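You operate a simulated robot arm through the tools that you are given. There is no shell and no other tool. Be economical: measure what you need, move in short steps, check, and stop when the job is done.

Carry out the task below with a simulated robot arm. There is one attempt and no reset: what you move stays moved.

Task
Open the front generator box, take the tall grey cup and leave it on the right side of the front generator top and shut the box again. Put the 4 A white fuse from the top of the packing table on top of the bolts box and the 6 A white fuse on top of the green spool. Stack the S white size block from the top of the packing table on top of the M white size block. Put the wooden brush on top of the small orange box. Any order will do. Set down upright: tall grey cup.

The check looks at the end state, three seconds after you hand in, the way a careful person would. Anything else that was tipped, shoved, dropped, spilled or broken makes it a failure.

Robot
A 7-joint arm with a fingered hand on a trunk, on a base that drives. Base frame: it is fixed to the floor where the robot stands at the start and does not move with it; the origin is under the middle of the robot, x ahead of it, y to its left, z up. Units: m, degrees, N and s.
Its first joint turns from -149.0 to 149.0 degrees. Places, roughly: bolts box [-1.25, 1, 0.75]; front generator box [1.1, 0, 0.4]; green spool (5x5x6 cm) [-0.9, 1, 0.8]; right side of the front generator top [1, -0.1, 0.6]; small orange box [2.25, 3.75, 0.75]; tall grey cup (8x8x10 cm) [-0.4, -1.2, 0.8]; white fuse [-1, 0.75, 0.75]; white size block [-1.5, 1.25, 0.75]; wooden brush (4x4x16 cm) [3.9, 0.7, 0.7]. Payload 3.5 kg.
The TCP is the grasp point between the finger pads, 0.03 m short of the fingertips. In the tool frame z runs along the fingers and y along their closing line. Largest opening 0.104 m; the body of the gripper starts 0.035 m behind the TCP. The gripper is a hand of 4 fingers: y runs from the thumb to the fingers, the wrist lies at [-0.015, -0.11, -0.186] in the tool frame, and closing takes about 1.5 s.
Orientation is that of the tool frame in the base frame, as [roll, pitch, yaw] about the fixed x, y, z axes, in that order (R = Rz(yaw) Ry(pitch) Rx(roll)). With the fingers straight down and the wrist toward the robot, the tool's x, y and z point along [0, 1, 0], [1, 0, 0] and [0, 0, -1] of the base frame.

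Tools
- The arm moves only by the tool move_arm. Its argument "increments" is one flat list of numbers, 6 for each row, row after row: the shift along the base's x, y, z in m, then the turn, a rotation vector about the base's x, y, z in degrees. In form: [dx, dy, dz, wx, wy, wz, dx, dy, dz, wx, wy, wz, ...]. A call has 1 to 10 rows; each row is the pose to reach, as a shift and turn from the pose commanded when the call began. "fingers" is the finger opening in m, from 0 to 0.104, set as the call begins (left out, the last holds). Each row takes 0.2 s and may step no farther than 0.05 m and 8.6 degrees from the row before; otherwise, or with a gripper value out of range, the whole call is refused. Where a pose cannot be reached the arm comes as near as it can. A force on the tool above 40 N (or 10 N above the force at the start of the call, whichever is more), or a blocked arm, ends the call early, and 0.2 s more pass. The fingers move at their own pace (about 0.045 m/s each) and stop on an object; they squeeze with about 27 N. The grip force told is the motor's: it shows also when the fingers shut on nothing. Time passes only in rows, and 0.2 s behind the last, so rows that repeat a pose let the fingers close. The reply holds the time, the measured pose of the TCP, the force on the tool along the base axes, the opening and the grip force, in the units named above and with some noise, with the torque about the TCP (base axes, N m) and any sound that the robot's microphone picked up.
- Cameras (640 x 400 px; columns grow to the right, rows downward): "scene" is now at [0.0126, 0.1951, 1.2775]; the picture's right is [0.38, -0.92, 0.00], its down [-0.83, -0.34, -0.43] and it looks along [0.40, 0.16, -0.90] (base axes); focal length 214 px, centre (320, 200). "wrist" rides on the gripper at [0.061, -0.092, -0.13] in the tool frame; the picture's right is [-0.81, 0.28, -0.52], its down [-0.53, -0.71, 0.46] and it looks along [-0.24, 0.64, 0.72] (tool axes); focal length 275 px, centre (320, 200). There is no depth. A picture from a camera that has moved, and an enlarged one, comes with that camera's place and axes in the base frame and with its lens.
- capture(camera): a new picture of that camera. The clock stands still meanwhile.
- raise_lower(by): slides the trunk up (or, below 0, down) by that many m; the arm and the scene camera ride with it, the base frame stays. It gives what a move gives, with no picture.
- roll_base(legs): drives the robot by 1 to 6 legs, each [ahead, left, turn to the left] in m, m and degrees, along the robot's own axes; the way and the turn of a leg run together, so that a leg with both is an arc; at most 1.5 m and 180 degrees a leg. The arm and the cameras ride along, it lands a little off, and it stops where it bumps. It gives what a move gives.
- move_fingers(index, middle, ring, thumb_bend, thumb_turn): sets how far each is bent, from 0 (flat) to 1 (curled in); at 0.3 the hand is open as for a grip, at 0.7 the pads meet at the TCP. One left out holds its place. A second passes; each finger stops where it meets its share of the squeeze, and holds until it gets a number again. A gripper value or a shape takes the hand back. It gives what a move gives, with no picture; readings hold the bend of each and the force on the fingers (four entries, about 0 where the hand has none), thumb and palm. thumb_turn goes from beside the hand (0) to across from the fingers (1), as for a grip.
- hand_shape(shape): the hand has 4 fingers and takes this shape, open, in about a second: jaw (thumb against the fingers, like two jaws); tri (thumb and two fingers); tip (a fingertip pinch); poke (one finger out to press); point (the index stretched); flat (the hand flat); cup (the hand cupped); fist (a fist). The gripper value then closes the fingers along that shape, each until it touches; the sizes above hold for jaw. It gives what a move gives, with no picture.
- turn_head(pan, tilt): turns the head with the scene camera to pan (to the left, within 155 degrees either way) and tilt (down, from -29 to 69), counted from straight ahead of the robot. It gives what a move gives.
- zoom(camera, box): a new picture of the part [left, top, right, bottom] of that camera's present view, enlarged. The clock stands still meanwhile.
- finish_job(): hands the job in; it is judged then, once.

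Go step by step. Nothing tells you exact positions but the pictures and the camera data: compare them with the known pose of the tool, close in by small moves and look again before you grip or let go. The budget is 186 turns and 148 pictures, counting those below and the enlarged ones. Unless the task says otherwise, let go and move clear before handing in, and close with one line.

The tools are called after "Emit:" as a command line: name --argument value ..., lists and objects as JSON in quotes. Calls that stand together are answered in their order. move_arm: Moves the arm, as the interface text tells. Its arguments: {"type":"object","properties":{"increments":{"type":"array"},"fingers":{"type":"number"}},"required":["increments"]} The other tools are called the same way: raise_lower (by) slides the trunk up or down; hand_shape (shape) gives the hand a shape; move_fingers (index, middle, ring, thumb_bend, thumb_turn) moves the fingers one by one; roll_base (legs) drives the base; turn_head (pan, tilt) turns the head that bears the scene camera; capture (camera) takes a picture; zoom (camera, box) takes an enlarged picture of a part of a camera's view; finish_job () hands the job in.

At the start:

```text
t: 0.0
ee_pos: [0.6349, -0.1548, 1.1241]
orientation: [180.0, 0.0, 90.0]
force: [-0.2, -0.2, -0.1]
ft_torque: [0.0, -0.03, -0.02]
grip_width: 0.1038
finger_force: 0.0
shape: jaw
bend: [0.3, 0.3, 0.3, 0.3, 0.98]
finger forces: [0.1, 0.0, 0.0, 0.1, 0.0, 0.1]
trunk travel left (down, up): [-0.35, 0.36]
robot x, y, heading: [-0.0015, -0.0024, 0.1]
head pan, tilt: [22.4, 64.4]
```

scene: 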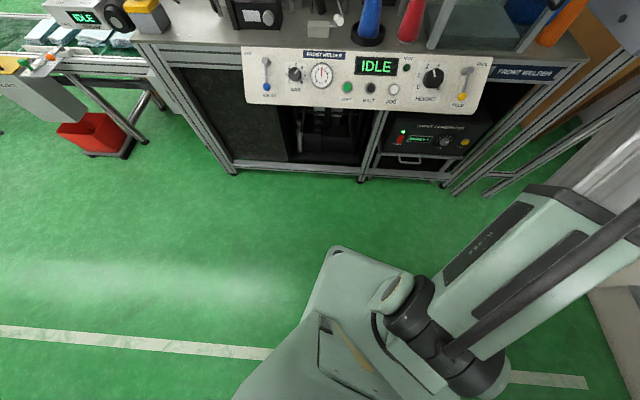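
wrist: 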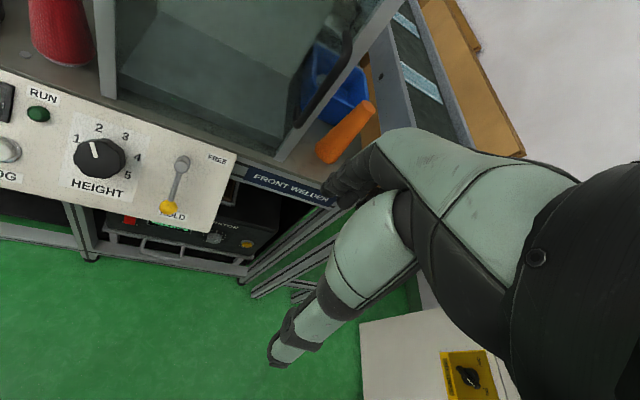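

I see the front welder bench with a generator under it. I'll look around to get an overview first.

Emit:
turn_head --pan 0 --tilt 35

Emit:
capture --camera "scene"

Emit:
turn_head --pan -105 --tilt 30

Emit:
capture --camera "scene"

Emit:
turn_head --pan 140 --tilt 25

Emit:
capture --camera "scene"

Emit:
turn_head --pan 60 --tilt 10

Emit:
capture --camera "scene"

```text
t: 0.9
ee_pos: [0.6333, -0.155, 1.1239]
orientation: [180.0, 0.0, 90.0]
force: [-0.3, 0.4, 0.1]
ft_torque: [-0.01, -0.02, 0.03]
grip_width: 0.1037
finger_force: 0.1
shape: jaw
bend: [0.3, 0.3, 0.3, 0.3, 0.98]
finger forces: [0.1, 0.0, 0.0, 0.0, 0.0, 0.1]
trunk travel left (down, up): [-0.35, 0.36]
robot x, y, heading: [-0.003, -0.0027, -0.1]
head pan, tilt: [0.0, 35.0]
```

```text
145 pictures are left
camera scene: at [0.0438, 0.1718, 1.3166], right [0.0, -1.0, 0.0], down [-0.57, 0.0, -0.82], along [0.82, 0.0, -0.57], focal length 214 px, centre (320, 200)
```

scene: 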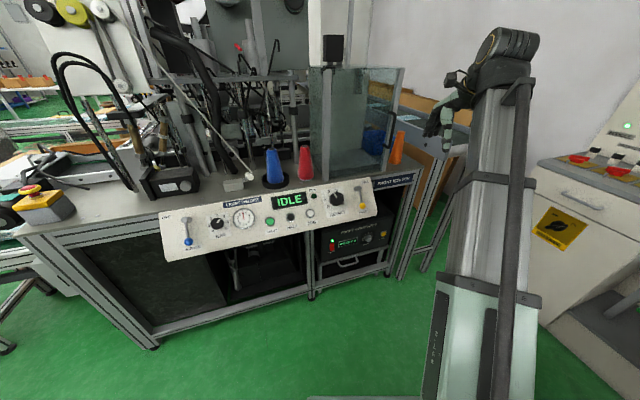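

```text
t: 2.8
ee_pos: [0.6342, -0.1553, 1.1242]
orientation: [-180.0, 0.0, 90.0]
force: [-0.6, -0.2, -0.1]
ft_torque: [0.02, -0.04, 0.01]
grip_width: 0.1037
finger_force: 0.0
shape: jaw
bend: [0.3, 0.3, 0.3, 0.3, 0.98]
finger forces: [0.0, 0.0, 0.1, 0.0, 0.0, 0.0]
trunk travel left (down, up): [-0.35, 0.36]
robot x, y, heading: [0.0026, 0.0003, 0.0]
head pan, tilt: [-105.0, 30.0]
```

```text
144 pictures are left
camera scene: at [-0.0676, 0.0843, 1.3245], right [-0.97, 0.26, 0.0], down [0.13, 0.48, -0.87], along [-0.22, -0.84, -0.5], focal length 214 px, centre (320, 200)
```

scene: 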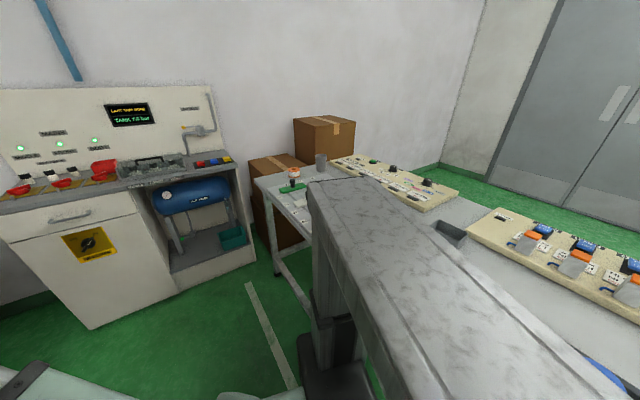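

```text
t: 6.2
ee_pos: [0.6341, -0.1559, 1.1235]
orientation: [-180.0, 0.0, 89.9]
force: [-0.1, -0.2, 1.1]
ft_torque: [0.01, 0.03, -0.01]
grip_width: 0.1039
finger_force: 0.0
shape: jaw
bend: [0.3, 0.3, 0.3, 0.3, 0.98]
finger forces: [0.0, 0.1, 0.1, 0.0, 0.0, 0.0]
trunk travel left (down, up): [-0.35, 0.36]
robot x, y, heading: [-0.0013, 0.0025, -0.3]
head pan, tilt: [140.0, 25.0]
```

```text
143 pictures are left
camera scene: at [-0.1148, 0.231, 1.3325], right [0.64, 0.77, 0.0], down [0.32, -0.27, -0.91], along [-0.69, 0.58, -0.42], focal length 214 px, centre (320, 200)
```

scene: 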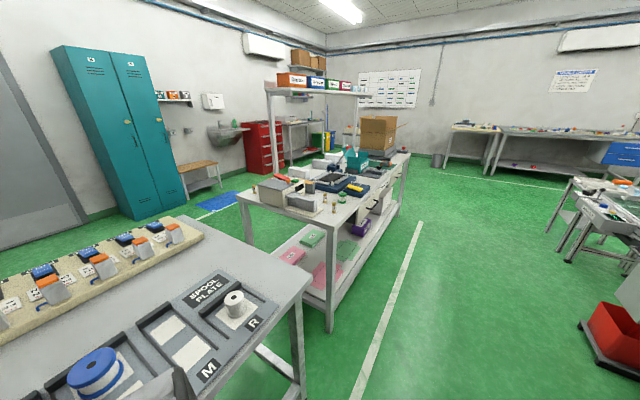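

```text
t: 7.7
ee_pos: [0.6336, -0.1552, 1.1246]
orientation: [180.0, 0.0, 90.0]
force: [-0.7, 0.2, -0.5]
ft_torque: [0.0, 0.01, 0.01]
grip_width: 0.1036
finger_force: 0.0
shape: jaw
bend: [0.3, 0.3, 0.3, 0.3, 0.98]
finger forces: [0.0, 0.1, 0.0, 0.1, 0.0, 0.0]
trunk travel left (down, up): [-0.35, 0.36]
robot x, y, heading: [-0.0018, 0.0025, -0.2]
head pan, tilt: [60.0, 10.0]
```

```text
142 pictures are left
camera scene: at [0.0022, 0.2523, 1.3568], right [0.87, -0.5, 0.0], down [-0.09, -0.15, -0.98], along [0.49, 0.85, -0.17], focal length 214 px, centre (320, 200)
```

scene: 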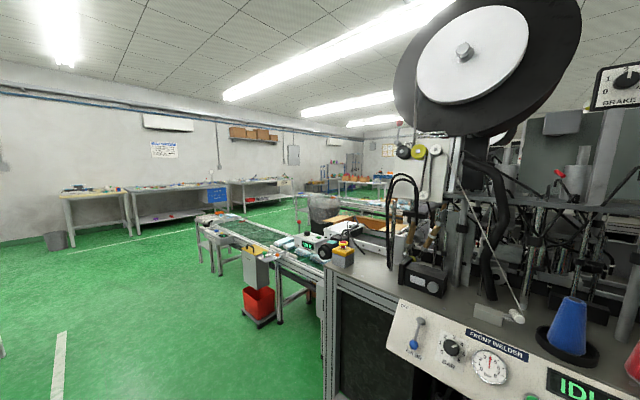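

Emit:
turn_head --pan -5 --tilt 38

Emit:
zoom --camera "scene" --box '[260, 120, 440, 290]'

Emit:
turn_head --pan -115 --tilt 30

Emit:
zoom --camera "scene" --box '[160, 80, 480, 280]'

Emit:
turn_head --pan 143 --tilt 20

Emit:
zoom --camera "scene" --box '[220, 130, 440, 270]'

```text
t: 9.1
ee_pos: [0.6327, -0.1553, 1.1242]
orientation: [-180.0, 0.0, 89.9]
force: [0.1, 0.2, -0.4]
ft_torque: [0.01, 0.01, -0.04]
grip_width: 0.1038
finger_force: 0.0
shape: jaw
bend: [0.3, 0.3, 0.3, 0.3, 0.98]
finger forces: [0.0, 0.0, 0.0, 0.1, 0.1, 0.0]
trunk travel left (down, up): [-0.35, 0.36]
robot x, y, heading: [0.0042, 0.0024, 0.1]
head pan, tilt: [-5.0, 38.0]
```

```text
2.35 times, centred on (350, 205) of scene
camera zoom: at [0.0418, 0.1642, 1.3122], right [-0.09, -1.0, 0.0], down [-0.61, 0.05, -0.79], along [0.79, -0.07, -0.62], focal length 505 px, centre (249, 188)
```

zoom: 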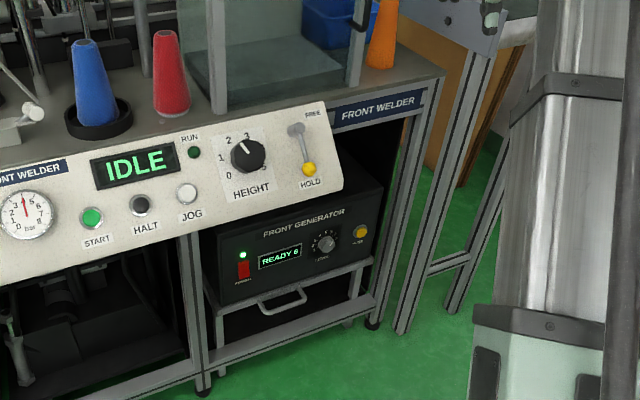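

```text
t: 11.0
ee_pos: [0.6342, -0.1549, 1.1244]
orientation: [-180.0, 0.1, 90.0]
force: [0.1, 0.2, -0.1]
ft_torque: [0.03, 0.0, -0.03]
grip_width: 0.1036
finger_force: 0.0
shape: jaw
bend: [0.3, 0.3, 0.3, 0.3, 0.98]
finger forces: [0.0, 0.0, 0.0, 0.0, 0.0, 0.1]
trunk travel left (down, up): [-0.35, 0.36]
robot x, y, heading: [0.0009, -0.0023, 0.2]
head pan, tilt: [-115.0, 30.0]
```

```text
2.00 times, centred on (320, 180) of scene
camera zoom: at [-0.0824, 0.0897, 1.3245], right [-0.91, 0.42, 0.0], down [0.21, 0.45, -0.87], along [-0.37, -0.79, -0.5], focal length 429 px, centre (320, 240)
```

zoom: 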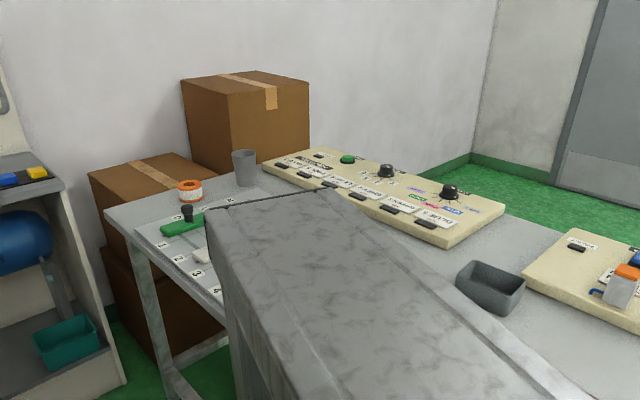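

```text
t: 14.6
ee_pos: [0.6335, -0.1549, 1.124]
orientation: [-180.0, 0.0, 89.9]
force: [-0.3, 0.3, -0.1]
ft_torque: [-0.04, 0.0, -0.01]
grip_width: 0.1037
finger_force: 0.1
shape: jaw
bend: [0.3, 0.3, 0.3, 0.3, 0.98]
finger forces: [0.1, 0.1, 0.0, 0.1, 0.0, 0.1]
trunk travel left (down, up): [-0.35, 0.36]
robot x, y, heading: [0.0015, -0.001, -0.1]
head pan, tilt: [143.0, 20.0]
```

```text
2.86 times, centred on (330, 200) of scene
camera zoom: at [-0.1186, 0.2278, 1.3406], right [0.6, 0.8, 0.0], down [0.27, -0.21, -0.94], along [-0.75, 0.57, -0.34], focal length 613 px, centre (291, 200)
```

zoom: 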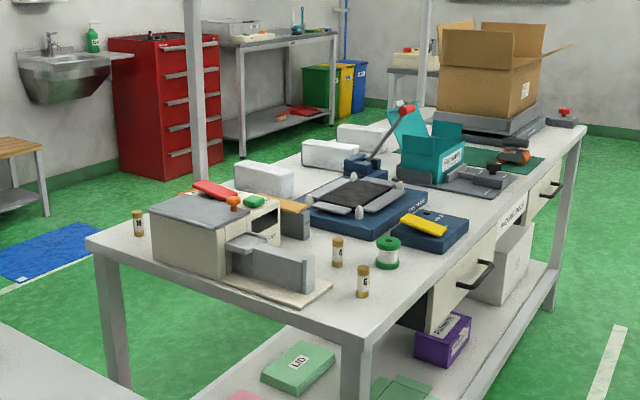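

Emit:
raise_lower --by -0.34

Emit:
turn_head --pan -12 --tilt 25

Emit:
capture --camera "scene"

Emit:
capture --camera "wrist"

```text
t: 17.9
ee_pos: [0.6339, -0.1545, 0.7849]
orientation: [-180.0, 0.1, 90.0]
force: [0.0, 0.2, 0.0]
ft_torque: [-0.03, -0.03, -0.01]
grip_width: 0.1037
finger_force: 0.0
shape: jaw
bend: [0.3, 0.3, 0.3, 0.3, 0.98]
finger forces: [0.1, 0.0, 0.0, 0.0, 0.0, 0.0]
trunk travel left (down, up): [-0.01, 0.7]
robot x, y, heading: [0.0012, -0.0018, -0.1]
head pan, tilt: [143.0, 20.0]
```

```text
t: 20.3
ee_pos: [0.6342, -0.1553, 0.7842]
orientation: [179.9, 0.0, 89.9]
force: [-0.8, -0.1, 0.4]
ft_torque: [0.01, -0.02, 0.01]
grip_width: 0.1036
finger_force: 0.0
shape: jaw
bend: [0.3, 0.3, 0.3, 0.3, 0.98]
finger forces: [0.0, 0.0, 0.1, 0.0, 0.0, 0.1]
trunk travel left (down, up): [-0.01, 0.7]
robot x, y, heading: [0.0001, -0.0025, -0.1]
head pan, tilt: [-12.0, 25.0]
```

```text
138 pictures are left
camera scene: at [0.0459, 0.1526, 0.9925], right [-0.21, -0.98, 0.0], down [-0.41, 0.09, -0.91], along [0.89, -0.19, -0.42], focal length 214 px, centre (320, 200)
```

scene: 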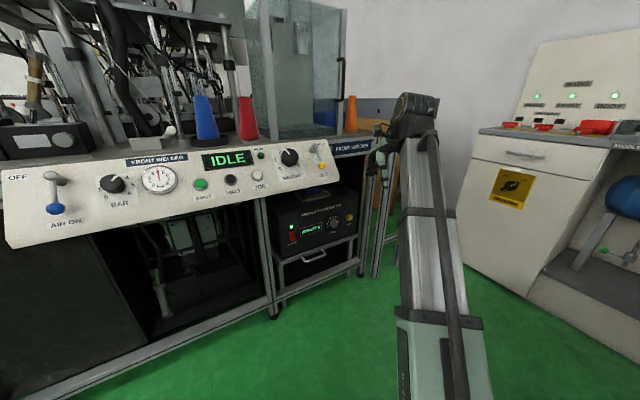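

```text
137 pictures are left
camera wrist: at [0.5425, -0.0939, 0.9159], right [0.28, -0.81, 0.52], down [-0.71, -0.53, -0.46], along [0.64, -0.24, -0.72], focal length 275 px, centre (320, 200)
```

wrist: 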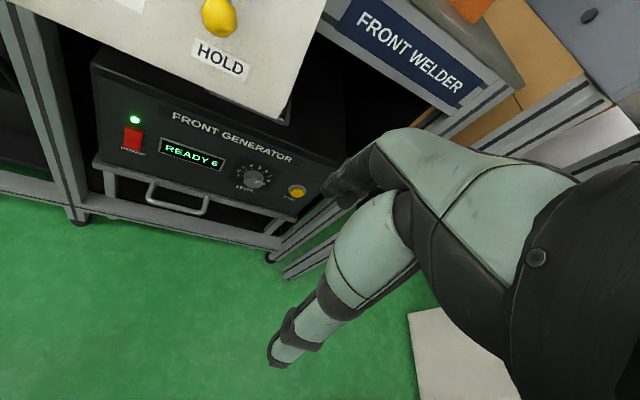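

Emit:
zoom --camera "wrist" --box '[80, 50, 340, 250]'

Emit:
zoom --camera "scene" --box '[250, 160, 380, 300]'

```text
2.00 times, centred on (210, 150) of wrist
camera zoom: at [0.5425, -0.0939, 0.9159], right [0.28, -0.81, 0.52], down [-0.71, -0.53, -0.46], along [0.64, -0.24, -0.72], focal length 551 px, centre (540, 300)
```

zoom: 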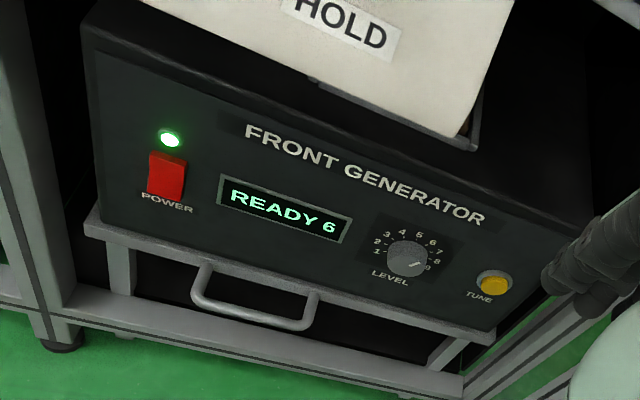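

```text
2.86 times, centred on (315, 230) of scene
camera zoom: at [0.0459, 0.1526, 0.9925], right [-0.21, -0.98, 0.0], down [-0.41, 0.09, -0.91], along [0.89, -0.19, -0.42], focal length 613 px, centre (334, 114)
```

zoom: 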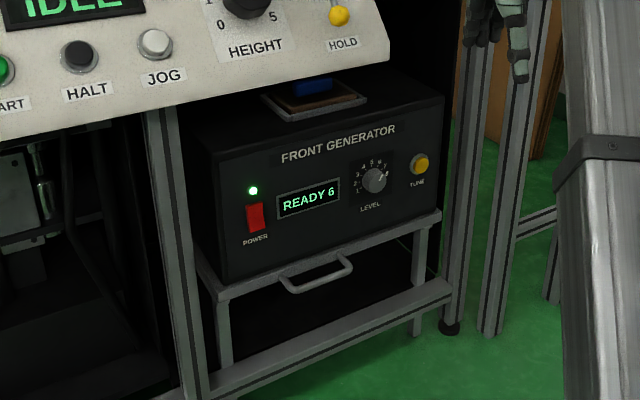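

The generator sits on a slide-out tray with a handle, and the whole scene is turned about 19° relative to my frame. I'll work from a spot to the right of the generator, within reach of both it and the cup, so I'm raising the trunk and turning first.

Emit:
raise_lower --by 0.34

Emit:
roll_base --legs '[[0, 0, 108.7]]'

Emit:
turn_head --pan -150 --tilt 45

Emit:
capture --camera "scene"

Emit:
turn_head --pan 150 --tilt 45

Emit:
capture --camera "scene"

```text
t: 23.6
ee_pos: [0.635, -0.1546, 1.1243]
orientation: [180.0, 0.0, 89.9]
force: [-0.4, -0.8, -0.1]
ft_torque: [-0.01, 0.04, 0.01]
grip_width: 0.1035
finger_force: 0.0
shape: jaw
bend: [0.3, 0.3, 0.3, 0.3, 0.98]
finger forces: [0.0, 0.0, 0.0, 0.0, 0.0, 0.0]
trunk travel left (down, up): [-0.35, 0.36]
robot x, y, heading: [-0.0012, 0.0012, 0.1]
head pan, tilt: [-12.0, 25.0]
```

```text
t: 28.5
ee_pos: [-0.0203, 0.6525, 1.1242]
orientation: [-180.0, 0.0, -164.6]
force: [0.9, 0.2, -0.2]
ft_torque: [-0.03, 0.02, 0.01]
grip_width: 0.1036
finger_force: 0.1
shape: jaw
bend: [0.3, 0.3, 0.3, 0.3, 0.98]
finger forces: [0.1, 0.0, 0.0, 0.1, 0.0, 0.0]
trunk travel left (down, up): [-0.35, 0.36]
robot x, y, heading: [-0.0012, 0.001, 105.3]
head pan, tilt: [-12.0, 25.0]
```

```text
t: 30.7
ee_pos: [-0.0189, 0.6517, 1.1243]
orientation: [179.9, 0.0, -164.3]
force: [-0.7, -0.5, -0.7]
ft_torque: [-0.01, 0.0, -0.04]
grip_width: 0.1034
finger_force: 0.0
shape: jaw
bend: [0.3, 0.3, 0.3, 0.3, 0.98]
finger forces: [0.0, 0.0, 0.0, 0.1, 0.1, 0.0]
trunk travel left (down, up): [-0.35, 0.36]
robot x, y, heading: [0.0002, -0.0022, 105.5]
head pan, tilt: [-150.0, 45.0]
```

```text
134 pictures are left
camera scene: at [-0.0928, -0.1442, 1.3019], right [-0.7, -0.71, 0.0], down [-0.51, 0.49, -0.71], along [0.51, -0.49, -0.71], focal length 214 px, centre (320, 200)
```

scene: 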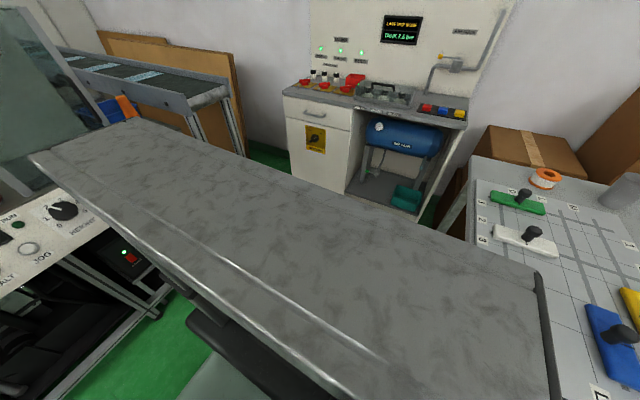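

```text
t: 34.8
ee_pos: [-0.0209, 0.6522, 1.1242]
orientation: [-180.0, -0.1, -164.5]
force: [-0.1, -0.3, -0.2]
ft_torque: [-0.01, -0.02, 0.01]
grip_width: 0.1035
finger_force: 0.0
shape: jaw
bend: [0.3, 0.3, 0.3, 0.3, 0.98]
finger forces: [0.0, 0.0, 0.1, 0.0, 0.1, 0.1]
trunk travel left (down, up): [-0.35, 0.36]
robot x, y, heading: [0.0018, -0.0005, 105.3]
head pan, tilt: [150.0, 45.0]
```

```text
133 pictures are left
camera scene: at [-0.1712, -0.166, 1.3019], right [-0.97, 0.25, 0.0], down [0.18, 0.68, -0.71], along [-0.18, -0.68, -0.71], focal length 214 px, centre (320, 200)
```

scene: 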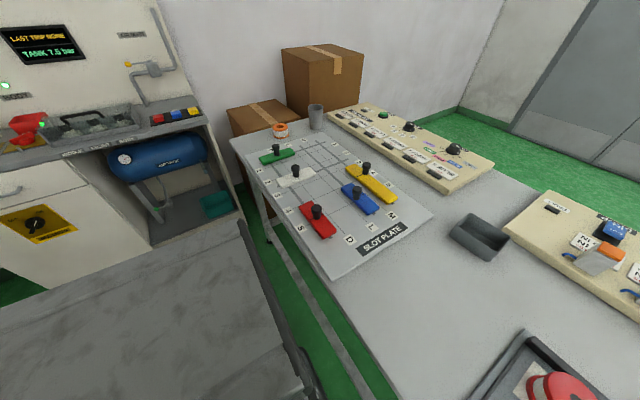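

Emit:
roll_base --legs '[[0, 0, 3.4], [-0.75, 0, 0]]'

Emit:
turn_head --pan -60 --tilt 45

Emit:
capture --camera "scene"

Emit:
turn_head --pan 110 --tilt 40

Emit:
capture --camera "scene"

```text
t: 39.2
ee_pos: [0.1814, -0.053, 1.1245]
orientation: [-179.8, 0.0, -160.9]
force: [-0.2, -0.7, 0.4]
ft_torque: [0.01, 0.0, -0.02]
grip_width: 0.1038
finger_force: 0.1
shape: jaw
bend: [0.3, 0.3, 0.3, 0.3, 0.98]
finger forces: [0.0, 0.0, 0.0, 0.0, 0.0, 0.0]
trunk travel left (down, up): [-0.35, 0.36]
robot x, y, heading: [0.2453, -0.7026, 109.4]
head pan, tilt: [150.0, 45.0]
```

```text
t: 42.3
ee_pos: [0.1815, -0.0528, 1.1248]
orientation: [180.0, 0.0, -160.8]
force: [-0.5, -0.4, 0.8]
ft_torque: [0.01, 0.01, 0.0]
grip_width: 0.1036
finger_force: 0.1
shape: jaw
bend: [0.3, 0.3, 0.3, 0.3, 0.98]
finger forces: [0.0, 0.1, 0.0, 0.1, 0.0, 0.1]
trunk travel left (down, up): [-0.35, 0.36]
robot x, y, heading: [0.2452, -0.7033, 109.1]
head pan, tilt: [-60.0, 45.0]
```

```text
132 pictures are left
camera scene: at [0.1516, -0.7386, 1.3019], right [0.76, -0.65, 0.0], down [-0.46, -0.54, -0.71], along [0.46, 0.54, -0.71], focal length 214 px, centre (320, 200)
```

scene: 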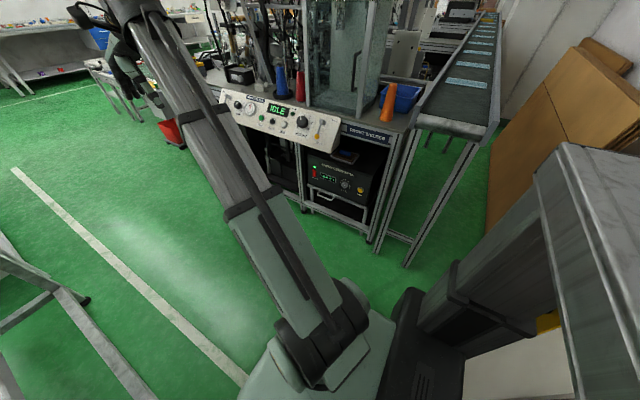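

```text
t: 44.9
ee_pos: [0.1815, -0.0539, 1.1245]
orientation: [-180.0, 0.0, -160.8]
force: [-0.2, -0.2, 0.3]
ft_torque: [-0.01, 0.05, 0.01]
grip_width: 0.1041
finger_force: 0.2
shape: jaw
bend: [0.3, 0.3, 0.3, 0.3, 0.98]
finger forces: [0.0, 0.0, 0.1, 0.0, 0.0, 0.0]
trunk travel left (down, up): [-0.35, 0.36]
robot x, y, heading: [0.2461, -0.7044, 109.1]
head pan, tilt: [110.0, 40.0]
```

```text
131 pictures are left
camera scene: at [0.0326, -0.8539, 1.3092], right [-0.63, 0.78, 0.0], down [0.5, 0.41, -0.77], along [-0.59, -0.48, -0.64], focal length 214 px, centre (320, 200)
```

scene: 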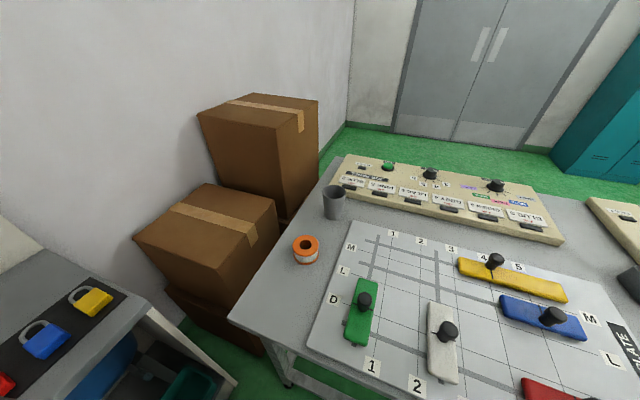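

Emit:
move_arm --increments '[0.039, -0.007, 0, 0, 0, -8.5, 0.078, -0.014, 0, 0, 0, -17, 0.116, -0.021, 0, 0, 0, -25.5, 0.155, -0.028, 0, 0, 0, -34, 0.194, -0.035, 0, 0, 0, -42.5, 0.233, -0.042, 0, 0, 0, -51, 0.272, -0.049, 0, 0, 0, -59.5, 0.31, -0.056, 0, 0, 0, -68, 0.349, -0.063, 0, 0, 0, -76.5, 0.388, -0.07, 0, 0, 0, -85]' --fingers 0.06

Emit:
turn_head --pan -60 --tilt 40

Emit:
capture --camera "scene"

```text
t: 47.1
ee_pos: [0.5679, -0.1215, 1.1244]
orientation: [180.0, 0.0, 114.2]
force: [-0.2, 1.0, 0.1]
ft_torque: [-0.01, -0.01, -0.01]
grip_width: 0.06
finger_force: 0.1
shape: jaw
bend: [0.74, 0.41, 0.38, 0.66, 1.0]
finger forces: [0.0, 0.0, 0.0, 0.1, 0.0, 0.0]
trunk travel left (down, up): [-0.35, 0.36]
robot x, y, heading: [0.2422, -0.7025, 109.1]
head pan, tilt: [110.0, 40.0]
```

```text
t: 49.6
ee_pos: [0.5679, -0.1217, 1.123]
orientation: [-180.0, 0.0, 114.3]
force: [-0.4, 0.0, 0.1]
ft_torque: [-0.01, 0.0, -0.01]
grip_width: 0.0603
finger_force: 0.1
shape: jaw
bend: [0.74, 0.41, 0.38, 0.66, 1.0]
finger forces: [0.0, 0.0, 0.0, 0.0, 0.0, 0.0]
trunk travel left (down, up): [-0.35, 0.36]
robot x, y, heading: [0.2439, -0.7051, 109.3]
head pan, tilt: [-60.0, 40.0]
```

```text
130 pictures are left
camera scene: at [0.154, -0.7358, 1.3092], right [0.76, -0.65, 0.0], down [-0.42, -0.49, -0.77], along [0.5, 0.58, -0.64], focal length 214 px, centre (320, 200)
```

scene: 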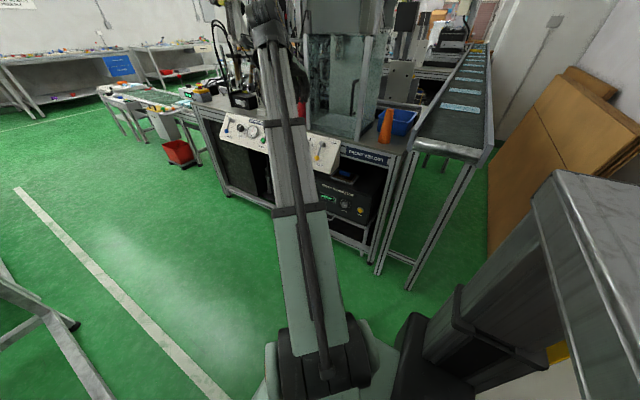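

Emit:
raise_lower --by -0.35

Emit:
move_arm --increments '[0.017, 0.027, -0.03, 0, 0, -5.6]'

Emit:
move_arm --increments '[0.0, 0.0, -0.04, 2.4, -7.1, 0, 0.0, 0.0, -0.08, 4.8, -14.2, 0, 0, 0, -0.12, 7.2, -21.3, 0, 0, 0, -0.16, 9.6, -28.4, 0, 0, 0, -0.2, 12, -35.5, 0, 0.0, 0.0, -0.24, 14.4, -42.6, 0, 0.017, 0.027, -0.27, 14.4, -42.6, 0]'

Emit:
capture --camera "wrist"

Emit:
turn_head --pan -65 --tilt 25

Emit:
capture --camera "scene"

```text
t: 53.1
ee_pos: [0.5679, -0.1228, 0.7723]
orientation: [179.9, 0.0, 114.2]
force: [0.5, -0.3, -0.5]
ft_torque: [0.02, 0.01, 0.0]
grip_width: 0.0603
finger_force: 0.2
shape: jaw
bend: [0.74, 0.41, 0.38, 0.66, 1.0]
finger forces: [0.0, 0.1, 0.0, 0.1, 0.0, 0.0]
trunk travel left (down, up): [0.0, 0.71]
robot x, y, heading: [0.2414, -0.7048, 109.1]
head pan, tilt: [-60.0, 40.0]
```

```text
t: 53.5
ee_pos: [0.5852, -0.0959, 0.743]
orientation: [-180.0, 0.1, 108.7]
force: [-0.3, -0.3, 0.4]
ft_torque: [-0.01, 0.0, -0.02]
grip_width: 0.0605
finger_force: 0.1
shape: jaw
bend: [0.74, 0.41, 0.38, 0.66, 1.0]
finger forces: [0.0, 0.1, 0.0, 0.0, 0.0, 0.0]
trunk travel left (down, up): [0.0, 0.71]
robot x, y, heading: [0.2429, -0.7027, 109.4]
head pan, tilt: [-60.0, 40.0]
```

```text
t: 55.1
ee_pos: [0.6032, -0.0685, 0.4731]
orientation: [135.0, -0.1, 108.7]
force: [-0.4, 0.0, 0.2]
ft_torque: [0.0, 0.01, 0.03]
grip_width: 0.0605
finger_force: 0.1
shape: jaw
bend: [0.74, 0.41, 0.38, 0.66, 1.0]
finger forces: [0.1, 0.0, 0.1, 0.1, 0.0, 0.1]
trunk travel left (down, up): [0.0, 0.71]
robot x, y, heading: [0.2423, -0.7036, 109.0]
head pan, tilt: [-60.0, 40.0]
```

```text
129 pictures are left
camera wrist: at [0.4343, -0.0604, 0.5018], right [0.1, -0.82, 0.56], down [0.0, -0.56, -0.83], along [1.0, 0.08, -0.06], focal length 275 px, centre (320, 200)
```

wrist: 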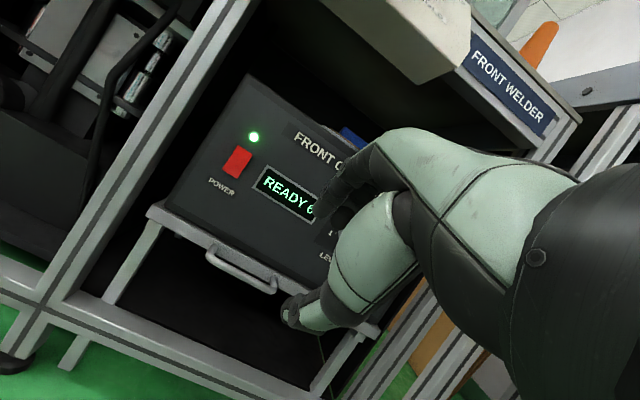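

```text
t: 55.8
ee_pos: [0.6024, -0.0686, 0.4743]
orientation: [135.0, 0.0, 108.6]
force: [0.0, 0.5, -0.5]
ft_torque: [0.03, -0.03, -0.01]
grip_width: 0.0602
finger_force: 0.1
shape: jaw
bend: [0.74, 0.41, 0.38, 0.66, 1.0]
finger forces: [0.1, 0.1, 0.0, 0.0, 0.0, 0.0]
trunk travel left (down, up): [0.0, 0.71]
robot x, y, heading: [0.2441, -0.6997, 109.0]
head pan, tilt: [-65.0, 25.0]
```

```text
128 pictures are left
camera scene: at [0.1645, -0.736, 0.9824], right [0.7, -0.72, 0.0], down [-0.3, -0.3, -0.91], along [0.65, 0.63, -0.42], focal length 214 px, centre (320, 200)
```

scene: 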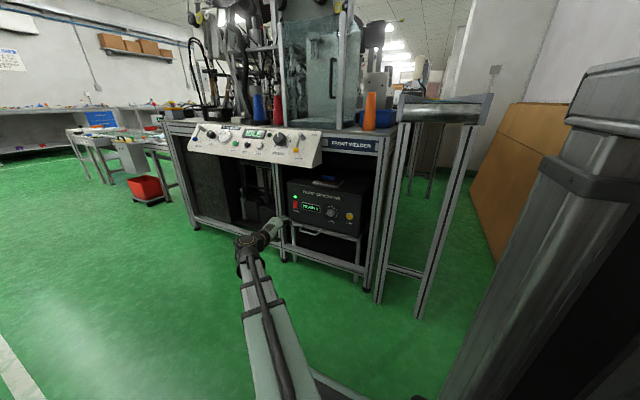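

Emit:
move_arm --increments '[0.04, 0.013, 0, 0, 0, 0, 0.08, 0.027, 0, 0, 0, 0, 0.107, 0.036, -0.028, 0, 0, 0, 0.139, 0.047, -0.062, 0, 0, 0, 0.16, 0.054, -0.085, 0, 0, 0]' --fingers 0.045

Emit:
zoom --camera "wrist" --box '[120, 100, 440, 380]'

Emit:
zoom --camera "scene" --box '[220, 150, 400, 300]'

```text
t: 57.0
ee_pos: [0.7613, -0.0136, 0.3849]
orientation: [135.0, -0.1, 108.7]
force: [-0.6, -1.1, 1.0]
ft_torque: [-0.01, 0.03, 0.03]
grip_width: 0.0453
finger_force: 0.1
shape: jaw
bend: [0.74, 0.47, 0.44, 0.72, 1.0]
finger forces: [0.1, 0.1, 0.1, 0.0, 0.0, 0.1]
trunk travel left (down, up): [0.0, 0.71]
robot x, y, heading: [0.2419, -0.7031, 109.2]
head pan, tilt: [-65.0, 25.0]
```

```text
1.43 times, centred on (280, 240) of wrist
camera zoom: at [0.5946, -0.0051, 0.4133], right [0.1, -0.82, 0.56], down [0.0, -0.56, -0.83], along [1.0, 0.08, -0.06], focal length 393 px, centre (377, 143)
```

zoom: 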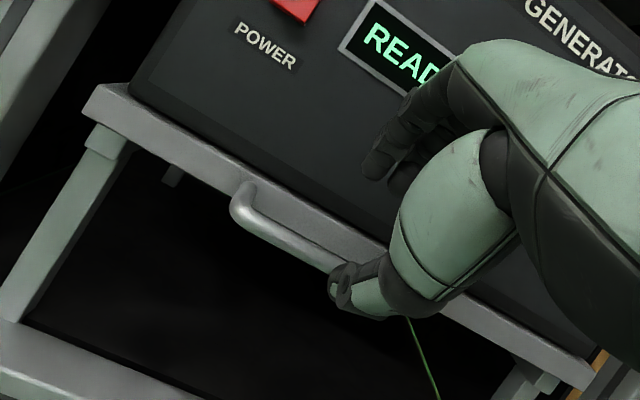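

```text
2.67 times, centred on (310, 225) of scene
camera zoom: at [0.1645, -0.736, 0.9825], right [0.7, -0.72, 0.0], down [-0.3, -0.29, -0.91], along [0.65, 0.63, -0.42], focal length 572 px, centre (347, 133)
```

zoom: 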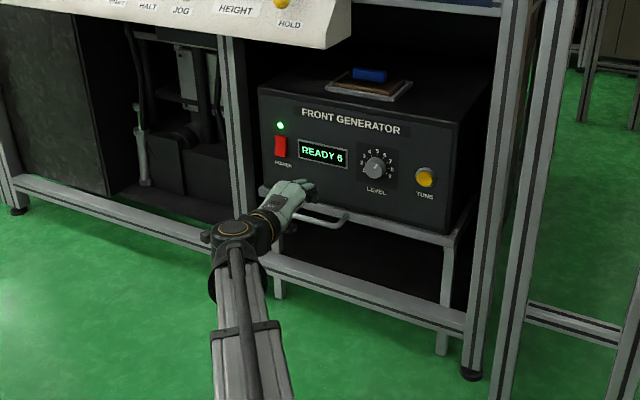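

Emit:
move_arm --increments '[0.02, 0.007, -0.02, 0, 0, 0, 0.037, 0.013, -0.037, 0, 0, 0, 0.052, 0.018, -0.052, 0, 0, 0]'

Emit:
zoom --camera "wrist" --box '[120, 100, 440, 380]'

Emit:
zoom --camera "scene" --box '[260, 180, 360, 260]'

```text
t: 57.8
ee_pos: [0.8159, 0.0035, 0.3358]
orientation: [135.0, 0.0, 108.5]
force: [0.9, 0.3, 0.4]
ft_torque: [0.0, -0.02, 0.01]
grip_width: 0.0452
finger_force: 0.0
shape: jaw
bend: [0.74, 0.47, 0.44, 0.72, 1.0]
finger forces: [0.0, 0.0, 0.0, 0.0, 0.1, 0.0]
trunk travel left (down, up): [0.0, 0.71]
robot x, y, heading: [0.2461, -0.7038, 109.1]
head pan, tilt: [-65.0, 25.0]
```

```text
1.43 times, centred on (280, 240) of wrist
camera zoom: at [0.6469, 0.0129, 0.3641], right [0.1, -0.82, 0.56], down [0.0, -0.56, -0.83], along [1.0, 0.08, -0.06], focal length 393 px, centre (377, 143)
```

zoom: 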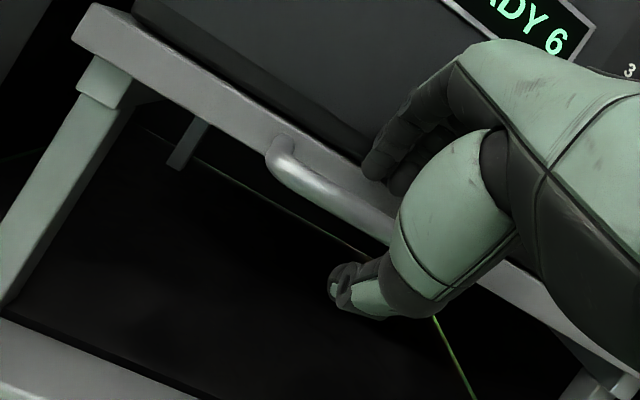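

```text
5.00 times, centred on (310, 220) of scene
camera zoom: at [0.1645, -0.736, 0.9825], right [0.7, -0.72, 0.0], down [-0.3, -0.29, -0.91], along [0.65, 0.63, -0.42], focal length 1072 px, centre (370, 100)
```

zoom: 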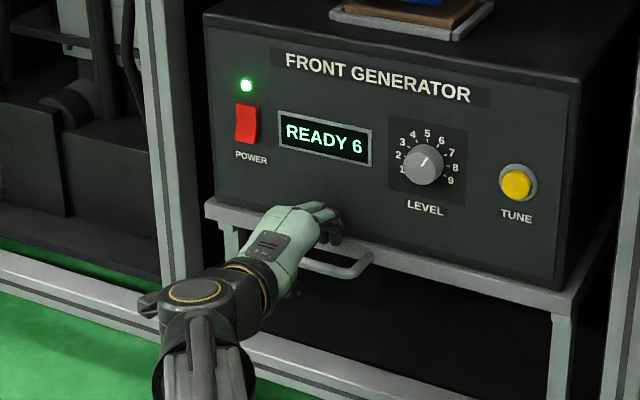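

Emit:
move_arm --increments '[0, 0, 0, 0, 0, 0, 0, 0, 0, 0, 0, 0, 0, 0, 0, 0, 0, 0, 0, 0, 0, 0, 0, 0, 0, 0, 0, 0, 0, 0, 0, 0, 0, 0, 0, 0]' --fingers 0

Emit:
zoom --camera "wrist" --box '[120, 100, 440, 380]'

```text
t: 59.2
ee_pos: [0.8152, 0.005, 0.3347]
orientation: [135.1, 0.0, 108.6]
force: [4.3, 0.8, -7.3]
ft_torque: [-0.06, -0.02, 0.05]
grip_width: 0.0035
finger_force: 26.8
shape: jaw
bend: [0.7, 0.7, 0.69, 0.73, 1.0]
finger forces: [12.5, 5.7, 2.9, 0.0, 24.5, 0.0]
trunk travel left (down, up): [0.0, 0.71]
robot x, y, heading: [0.2441, -0.7031, 109.0]
head pan, tilt: [-65.0, 25.0]
```

```text
1.43 times, centred on (280, 240) of wrist
camera zoom: at [0.6472, 0.0128, 0.3634], right [0.1, -0.82, 0.56], down [0.0, -0.56, -0.83], along [1.0, 0.08, -0.06], focal length 393 px, centre (377, 143)
```

zoom: 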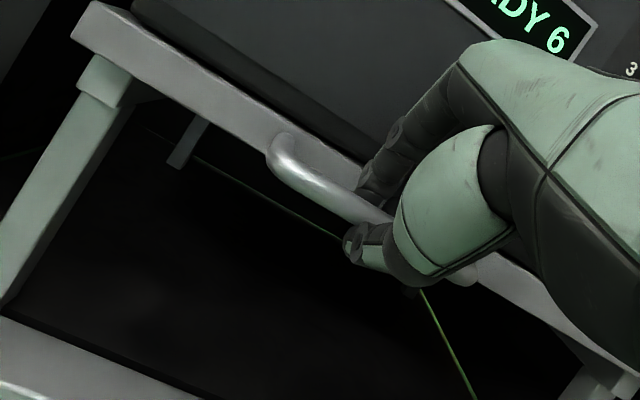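

Emit:
move_arm --increments '[-0.019, -0.0064, 0, 0, 0, 0, -0.038, -0.0128, 0, 0, 0, 0, -0.057, -0.019, 0, 0, 0, 0, -0.076, -0.0257, 0, 0, 0, 0]'

Emit:
capture --camera "wrist"

Emit:
zoom --camera "scene" --box '[220, 150, 400, 300]'

```text
t: 60.2
ee_pos: [0.7362, -0.0222, 0.3347]
orientation: [135.0, -0.1, 108.8]
force: [-6.1, 3.5, -9.8]
ft_torque: [-0.07, 0.15, 0.09]
grip_width: 0.0036
finger_force: 27.0
shape: jaw
bend: [0.7, 0.7, 0.7, 0.73, 1.0]
finger forces: [11.6, 5.2, 2.4, 0.1, 27.2, 0.0]
trunk travel left (down, up): [0.0, 0.71]
robot x, y, heading: [0.242, -0.7014, 108.9]
head pan, tilt: [-65.0, 25.0]
```

```text
122 pictures are left
camera wrist: at [0.5689, -0.0138, 0.3639], right [0.1, -0.82, 0.56], down [0.0, -0.56, -0.83], along [1.0, 0.08, -0.06], focal length 275 px, centre (320, 200)
```

wrist: 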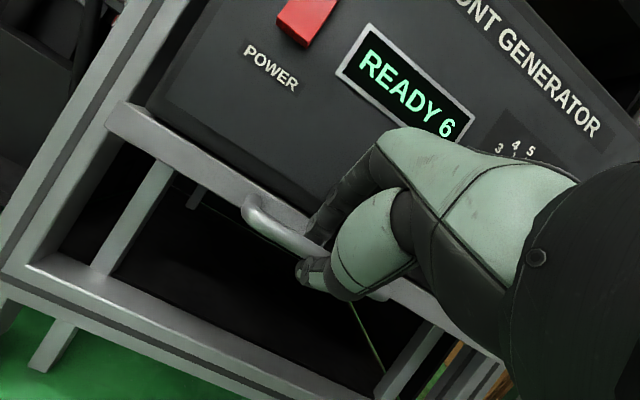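

```text
2.67 times, centred on (310, 225) of scene
camera zoom: at [0.1648, -0.7354, 0.9825], right [0.7, -0.72, 0.0], down [-0.3, -0.3, -0.91], along [0.65, 0.63, -0.42], focal length 572 px, centre (347, 133)
```

zoom: 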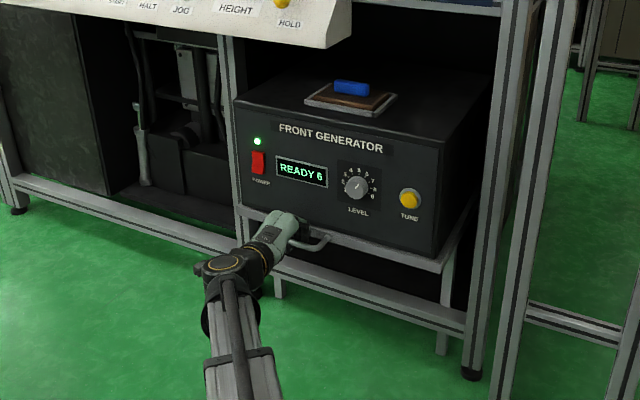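

Emit:
move_arm --increments '[-0.019, -0.0064, 0, 0, 0, 0, -0.038, -0.0128, 0, 0, 0, 0, -0.057, -0.019, 0, 0, 0, 0, -0.076, -0.0257, 0, 0, 0, 0, -0.095, -0.032, 0, 0, 0, 0, -0.114, -0.0385, 0, 0, 0, 0, -0.133, -0.045, 0, 0, 0, 0, -0.152, -0.0514, 0, 0, 0, 0, -0.171, -0.058, 0, 0, 0, 0, -0.19, -0.064, 0, 0, 0, 0]'

Emit:
capture --camera "scene"

```text
t: 62.4
ee_pos: [0.5466, -0.0851, 0.3357]
orientation: [135.1, 0.0, 108.6]
force: [-6.7, 5.4, -13.1]
ft_torque: [-0.05, 0.19, 0.16]
grip_width: 0.0039
finger_force: 26.9
shape: jaw
bend: [0.7, 0.7, 0.7, 0.73, 1.0]
finger forces: [11.3, 5.2, 2.7, 0.0, 27.6, 0.0]
trunk travel left (down, up): [0.0, 0.71]
robot x, y, heading: [0.2449, -0.7024, 109.2]
head pan, tilt: [-65.0, 25.0]
```

```text
120 pictures are left
camera scene: at [0.1647, -0.7352, 0.9826], right [0.7, -0.72, 0.0], down [-0.3, -0.3, -0.91], along [0.65, 0.63, -0.42], focal length 214 px, centre (320, 200)
```

scene: 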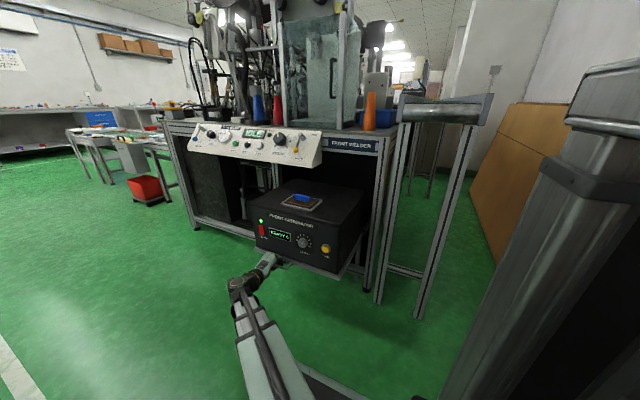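

Emit:
move_arm --increments '[0, 0, 0, 0, 0, 0, 0, 0, 0, 0, 0, 0, 0, 0, 0, 0, 0, 0, 0, 0, 0, 0, 0, 0, 0, 0, 0, 0, 0, 0]' --fingers 0.045

Emit:
move_arm --increments '[-0.02, -0.007, 0.02, 0, 0, 0, -0.04, -0.014, 0.04, 0, 0, 0, -0.06, -0.021, 0.06, 0, 0, 0, -0.09, -0.03, 0.09, 0, 0, 0]'

Emit:
capture --camera "wrist"

```text
t: 63.6
ee_pos: [0.5479, -0.0843, 0.3366]
orientation: [135.0, -0.1, 108.7]
force: [-0.3, 0.5, -0.5]
ft_torque: [-0.01, 0.0, -0.01]
grip_width: 0.0447
finger_force: 0.1
shape: jaw
bend: [0.74, 0.47, 0.44, 0.72, 1.0]
finger forces: [0.1, 0.0, 0.0, 0.1, 0.0, 0.0]
trunk travel left (down, up): [0.0, 0.71]
robot x, y, heading: [0.2424, -0.7049, 109.2]
head pan, tilt: [-65.0, 25.0]
```

```text
t: 64.6
ee_pos: [0.4574, -0.1171, 0.425]
orientation: [135.0, 0.0, 108.6]
force: [-0.8, -0.7, -0.6]
ft_torque: [0.0, -0.02, -0.03]
grip_width: 0.0449
finger_force: 0.1
shape: jaw
bend: [0.74, 0.47, 0.44, 0.72, 1.0]
finger forces: [0.0, 0.0, 0.0, 0.1, 0.0, 0.1]
trunk travel left (down, up): [0.0, 0.71]
robot x, y, heading: [0.244, -0.7051, 109.1]
head pan, tilt: [-65.0, 25.0]
```

```text
119 pictures are left
camera wrist: at [0.288, -0.1078, 0.4541], right [0.1, -0.82, 0.56], down [0.0, -0.56, -0.83], along [1.0, 0.08, -0.06], focal length 275 px, centre (320, 200)
```

wrist: 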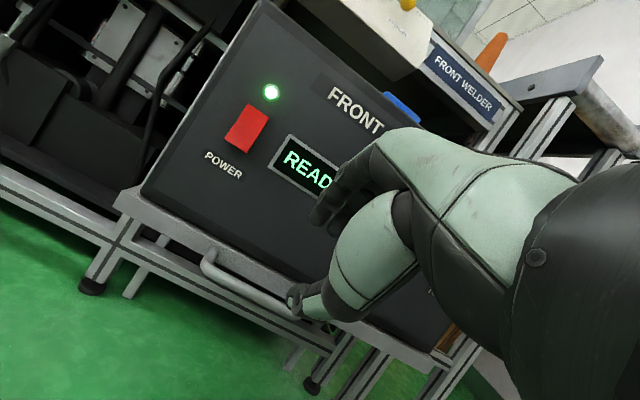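

Emit:
move_arm --increments '[-0.024, -0.008, 0.03, -2.4, 7.1, 0, -0.047, -0.016, 0.06, -4.8, 14.2, 0, -0.07, -0.024, 0.09, -7.2, 21.3, 0, -0.094, -0.032, 0.12, -9.6, 28.4, 0, -0.118, -0.04, 0.15, -12, 35.5, 0, -0.142, -0.048, 0.18, -14.4, 42.6, 0]' --fingers 0.104

Emit:
raise_lower --by 0.35

Emit:
move_arm --increments '[-0.015, 0.0, 0.02, 0, 0, 8.5, -0.03, 0.01, 0.04, 0, 0, 17, -0.045, 0.02, 0.06, 0, 0, 25.5, -0.06, 0.03, 0.08, 0, 0, 34, -0.075, 0.04, 0.1, 0, 0, 42.5, -0.09, 0.05, 0.12, 0, 0, 51, -0.105, 0.06, 0.14, 0, 0, 59.5, -0.12, 0.07, 0.15, 0, 0, 68, -0.13, 0.08, 0.15, 0, 0, 76.5, -0.14, 0.09, 0.15, 0, 0, 85]'

Emit:
roll_base --legs '[[0, 0, 90]]'

Emit:
turn_head --pan 0 --tilt 40

Emit:
capture --camera "scene"

Emit:
capture --camera "wrist"

```text
t: 66.0
ee_pos: [0.3142, -0.162, 0.6068]
orientation: [-179.9, 0.0, 108.7]
force: [0.4, 0.1, -0.5]
ft_torque: [-0.01, 0.01, 0.04]
grip_width: 0.1038
finger_force: 0.2
shape: jaw
bend: [0.3, 0.3, 0.3, 0.3, 0.98]
finger forces: [0.0, 0.0, 0.0, 0.1, 0.1, 0.0]
trunk travel left (down, up): [0.0, 0.71]
robot x, y, heading: [0.2441, -0.7022, 109.2]
head pan, tilt: [-65.0, 25.0]
```

```text
t: 69.5
ee_pos: [0.314, -0.1617, 0.9576]
orientation: [-180.0, -0.1, 108.6]
force: [0.3, 0.3, -0.5]
ft_torque: [-0.01, 0.02, 0.01]
grip_width: 0.1037
finger_force: 0.1
shape: jaw
bend: [0.3, 0.3, 0.3, 0.3, 0.98]
finger forces: [0.0, 0.0, 0.0, 0.0, 0.1, 0.0]
trunk travel left (down, up): [-0.35, 0.36]
robot x, y, heading: [0.2427, -0.7025, 109.2]
head pan, tilt: [-65.0, 25.0]
```

```text
t: 71.7
ee_pos: [0.1752, -0.0716, 1.1069]
orientation: [-180.0, 0.1, -166.2]
force: [-0.1, -0.8, -0.5]
ft_torque: [0.0, -0.03, -0.01]
grip_width: 0.1038
finger_force: 0.0
shape: jaw
bend: [0.3, 0.3, 0.3, 0.3, 0.98]
finger forces: [0.1, 0.1, 0.0, 0.1, 0.0, 0.0]
trunk travel left (down, up): [-0.35, 0.36]
robot x, y, heading: [0.2453, -0.704, 109.4]
head pan, tilt: [-65.0, 25.0]
```

```text
t: 75.9
ee_pos: [-0.3882, -0.7715, 1.1073]
orientation: [180.0, -0.1, -76.4]
force: [0.6, -0.7, -0.2]
ft_torque: [0.01, 0.02, -0.02]
grip_width: 0.1039
finger_force: 0.0
shape: jaw
bend: [0.3, 0.3, 0.3, 0.3, 0.98]
finger forces: [0.1, 0.0, 0.0, 0.0, 0.0, 0.0]
trunk travel left (down, up): [-0.35, 0.36]
robot x, y, heading: [0.2425, -0.706, -160.7]
head pan, tilt: [-65.0, 25.0]
```

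```text
t: 77.2
ee_pos: [-0.388, -0.7714, 1.1067]
orientation: [180.0, 0.0, -76.3]
force: [0.4, 0.3, 0.7]
ft_torque: [0.0, 0.07, 0.0]
grip_width: 0.1039
finger_force: 0.0
shape: jaw
bend: [0.3, 0.3, 0.3, 0.3, 0.98]
finger forces: [0.0, 0.1, 0.0, 0.0, 0.0, 0.0]
trunk travel left (down, up): [-0.35, 0.36]
robot x, y, heading: [0.2428, -0.7036, -160.7]
head pan, tilt: [0.0, 40.0]
```

```text
118 pictures are left
camera scene: at [0.2623, -0.8754, 1.3092], right [-0.33, 0.94, 0.0], down [0.61, 0.21, -0.77], along [-0.72, -0.25, -0.64], focal length 214 px, centre (320, 200)
```

scene: 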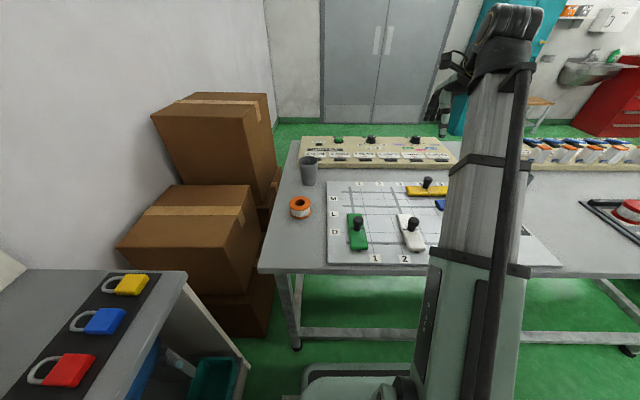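

```text
117 pictures are left
camera wrist: at [-0.2852, -0.8083, 1.2384], right [-0.46, 0.72, 0.52], down [0.57, 0.69, -0.46], along [-0.68, 0.09, -0.72], focal length 275 px, centre (320, 200)
```

wrist: 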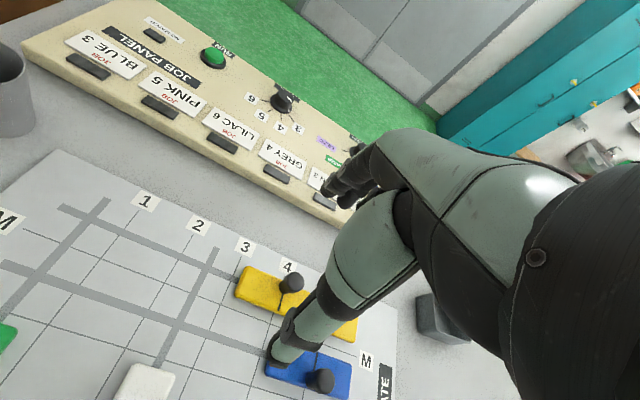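

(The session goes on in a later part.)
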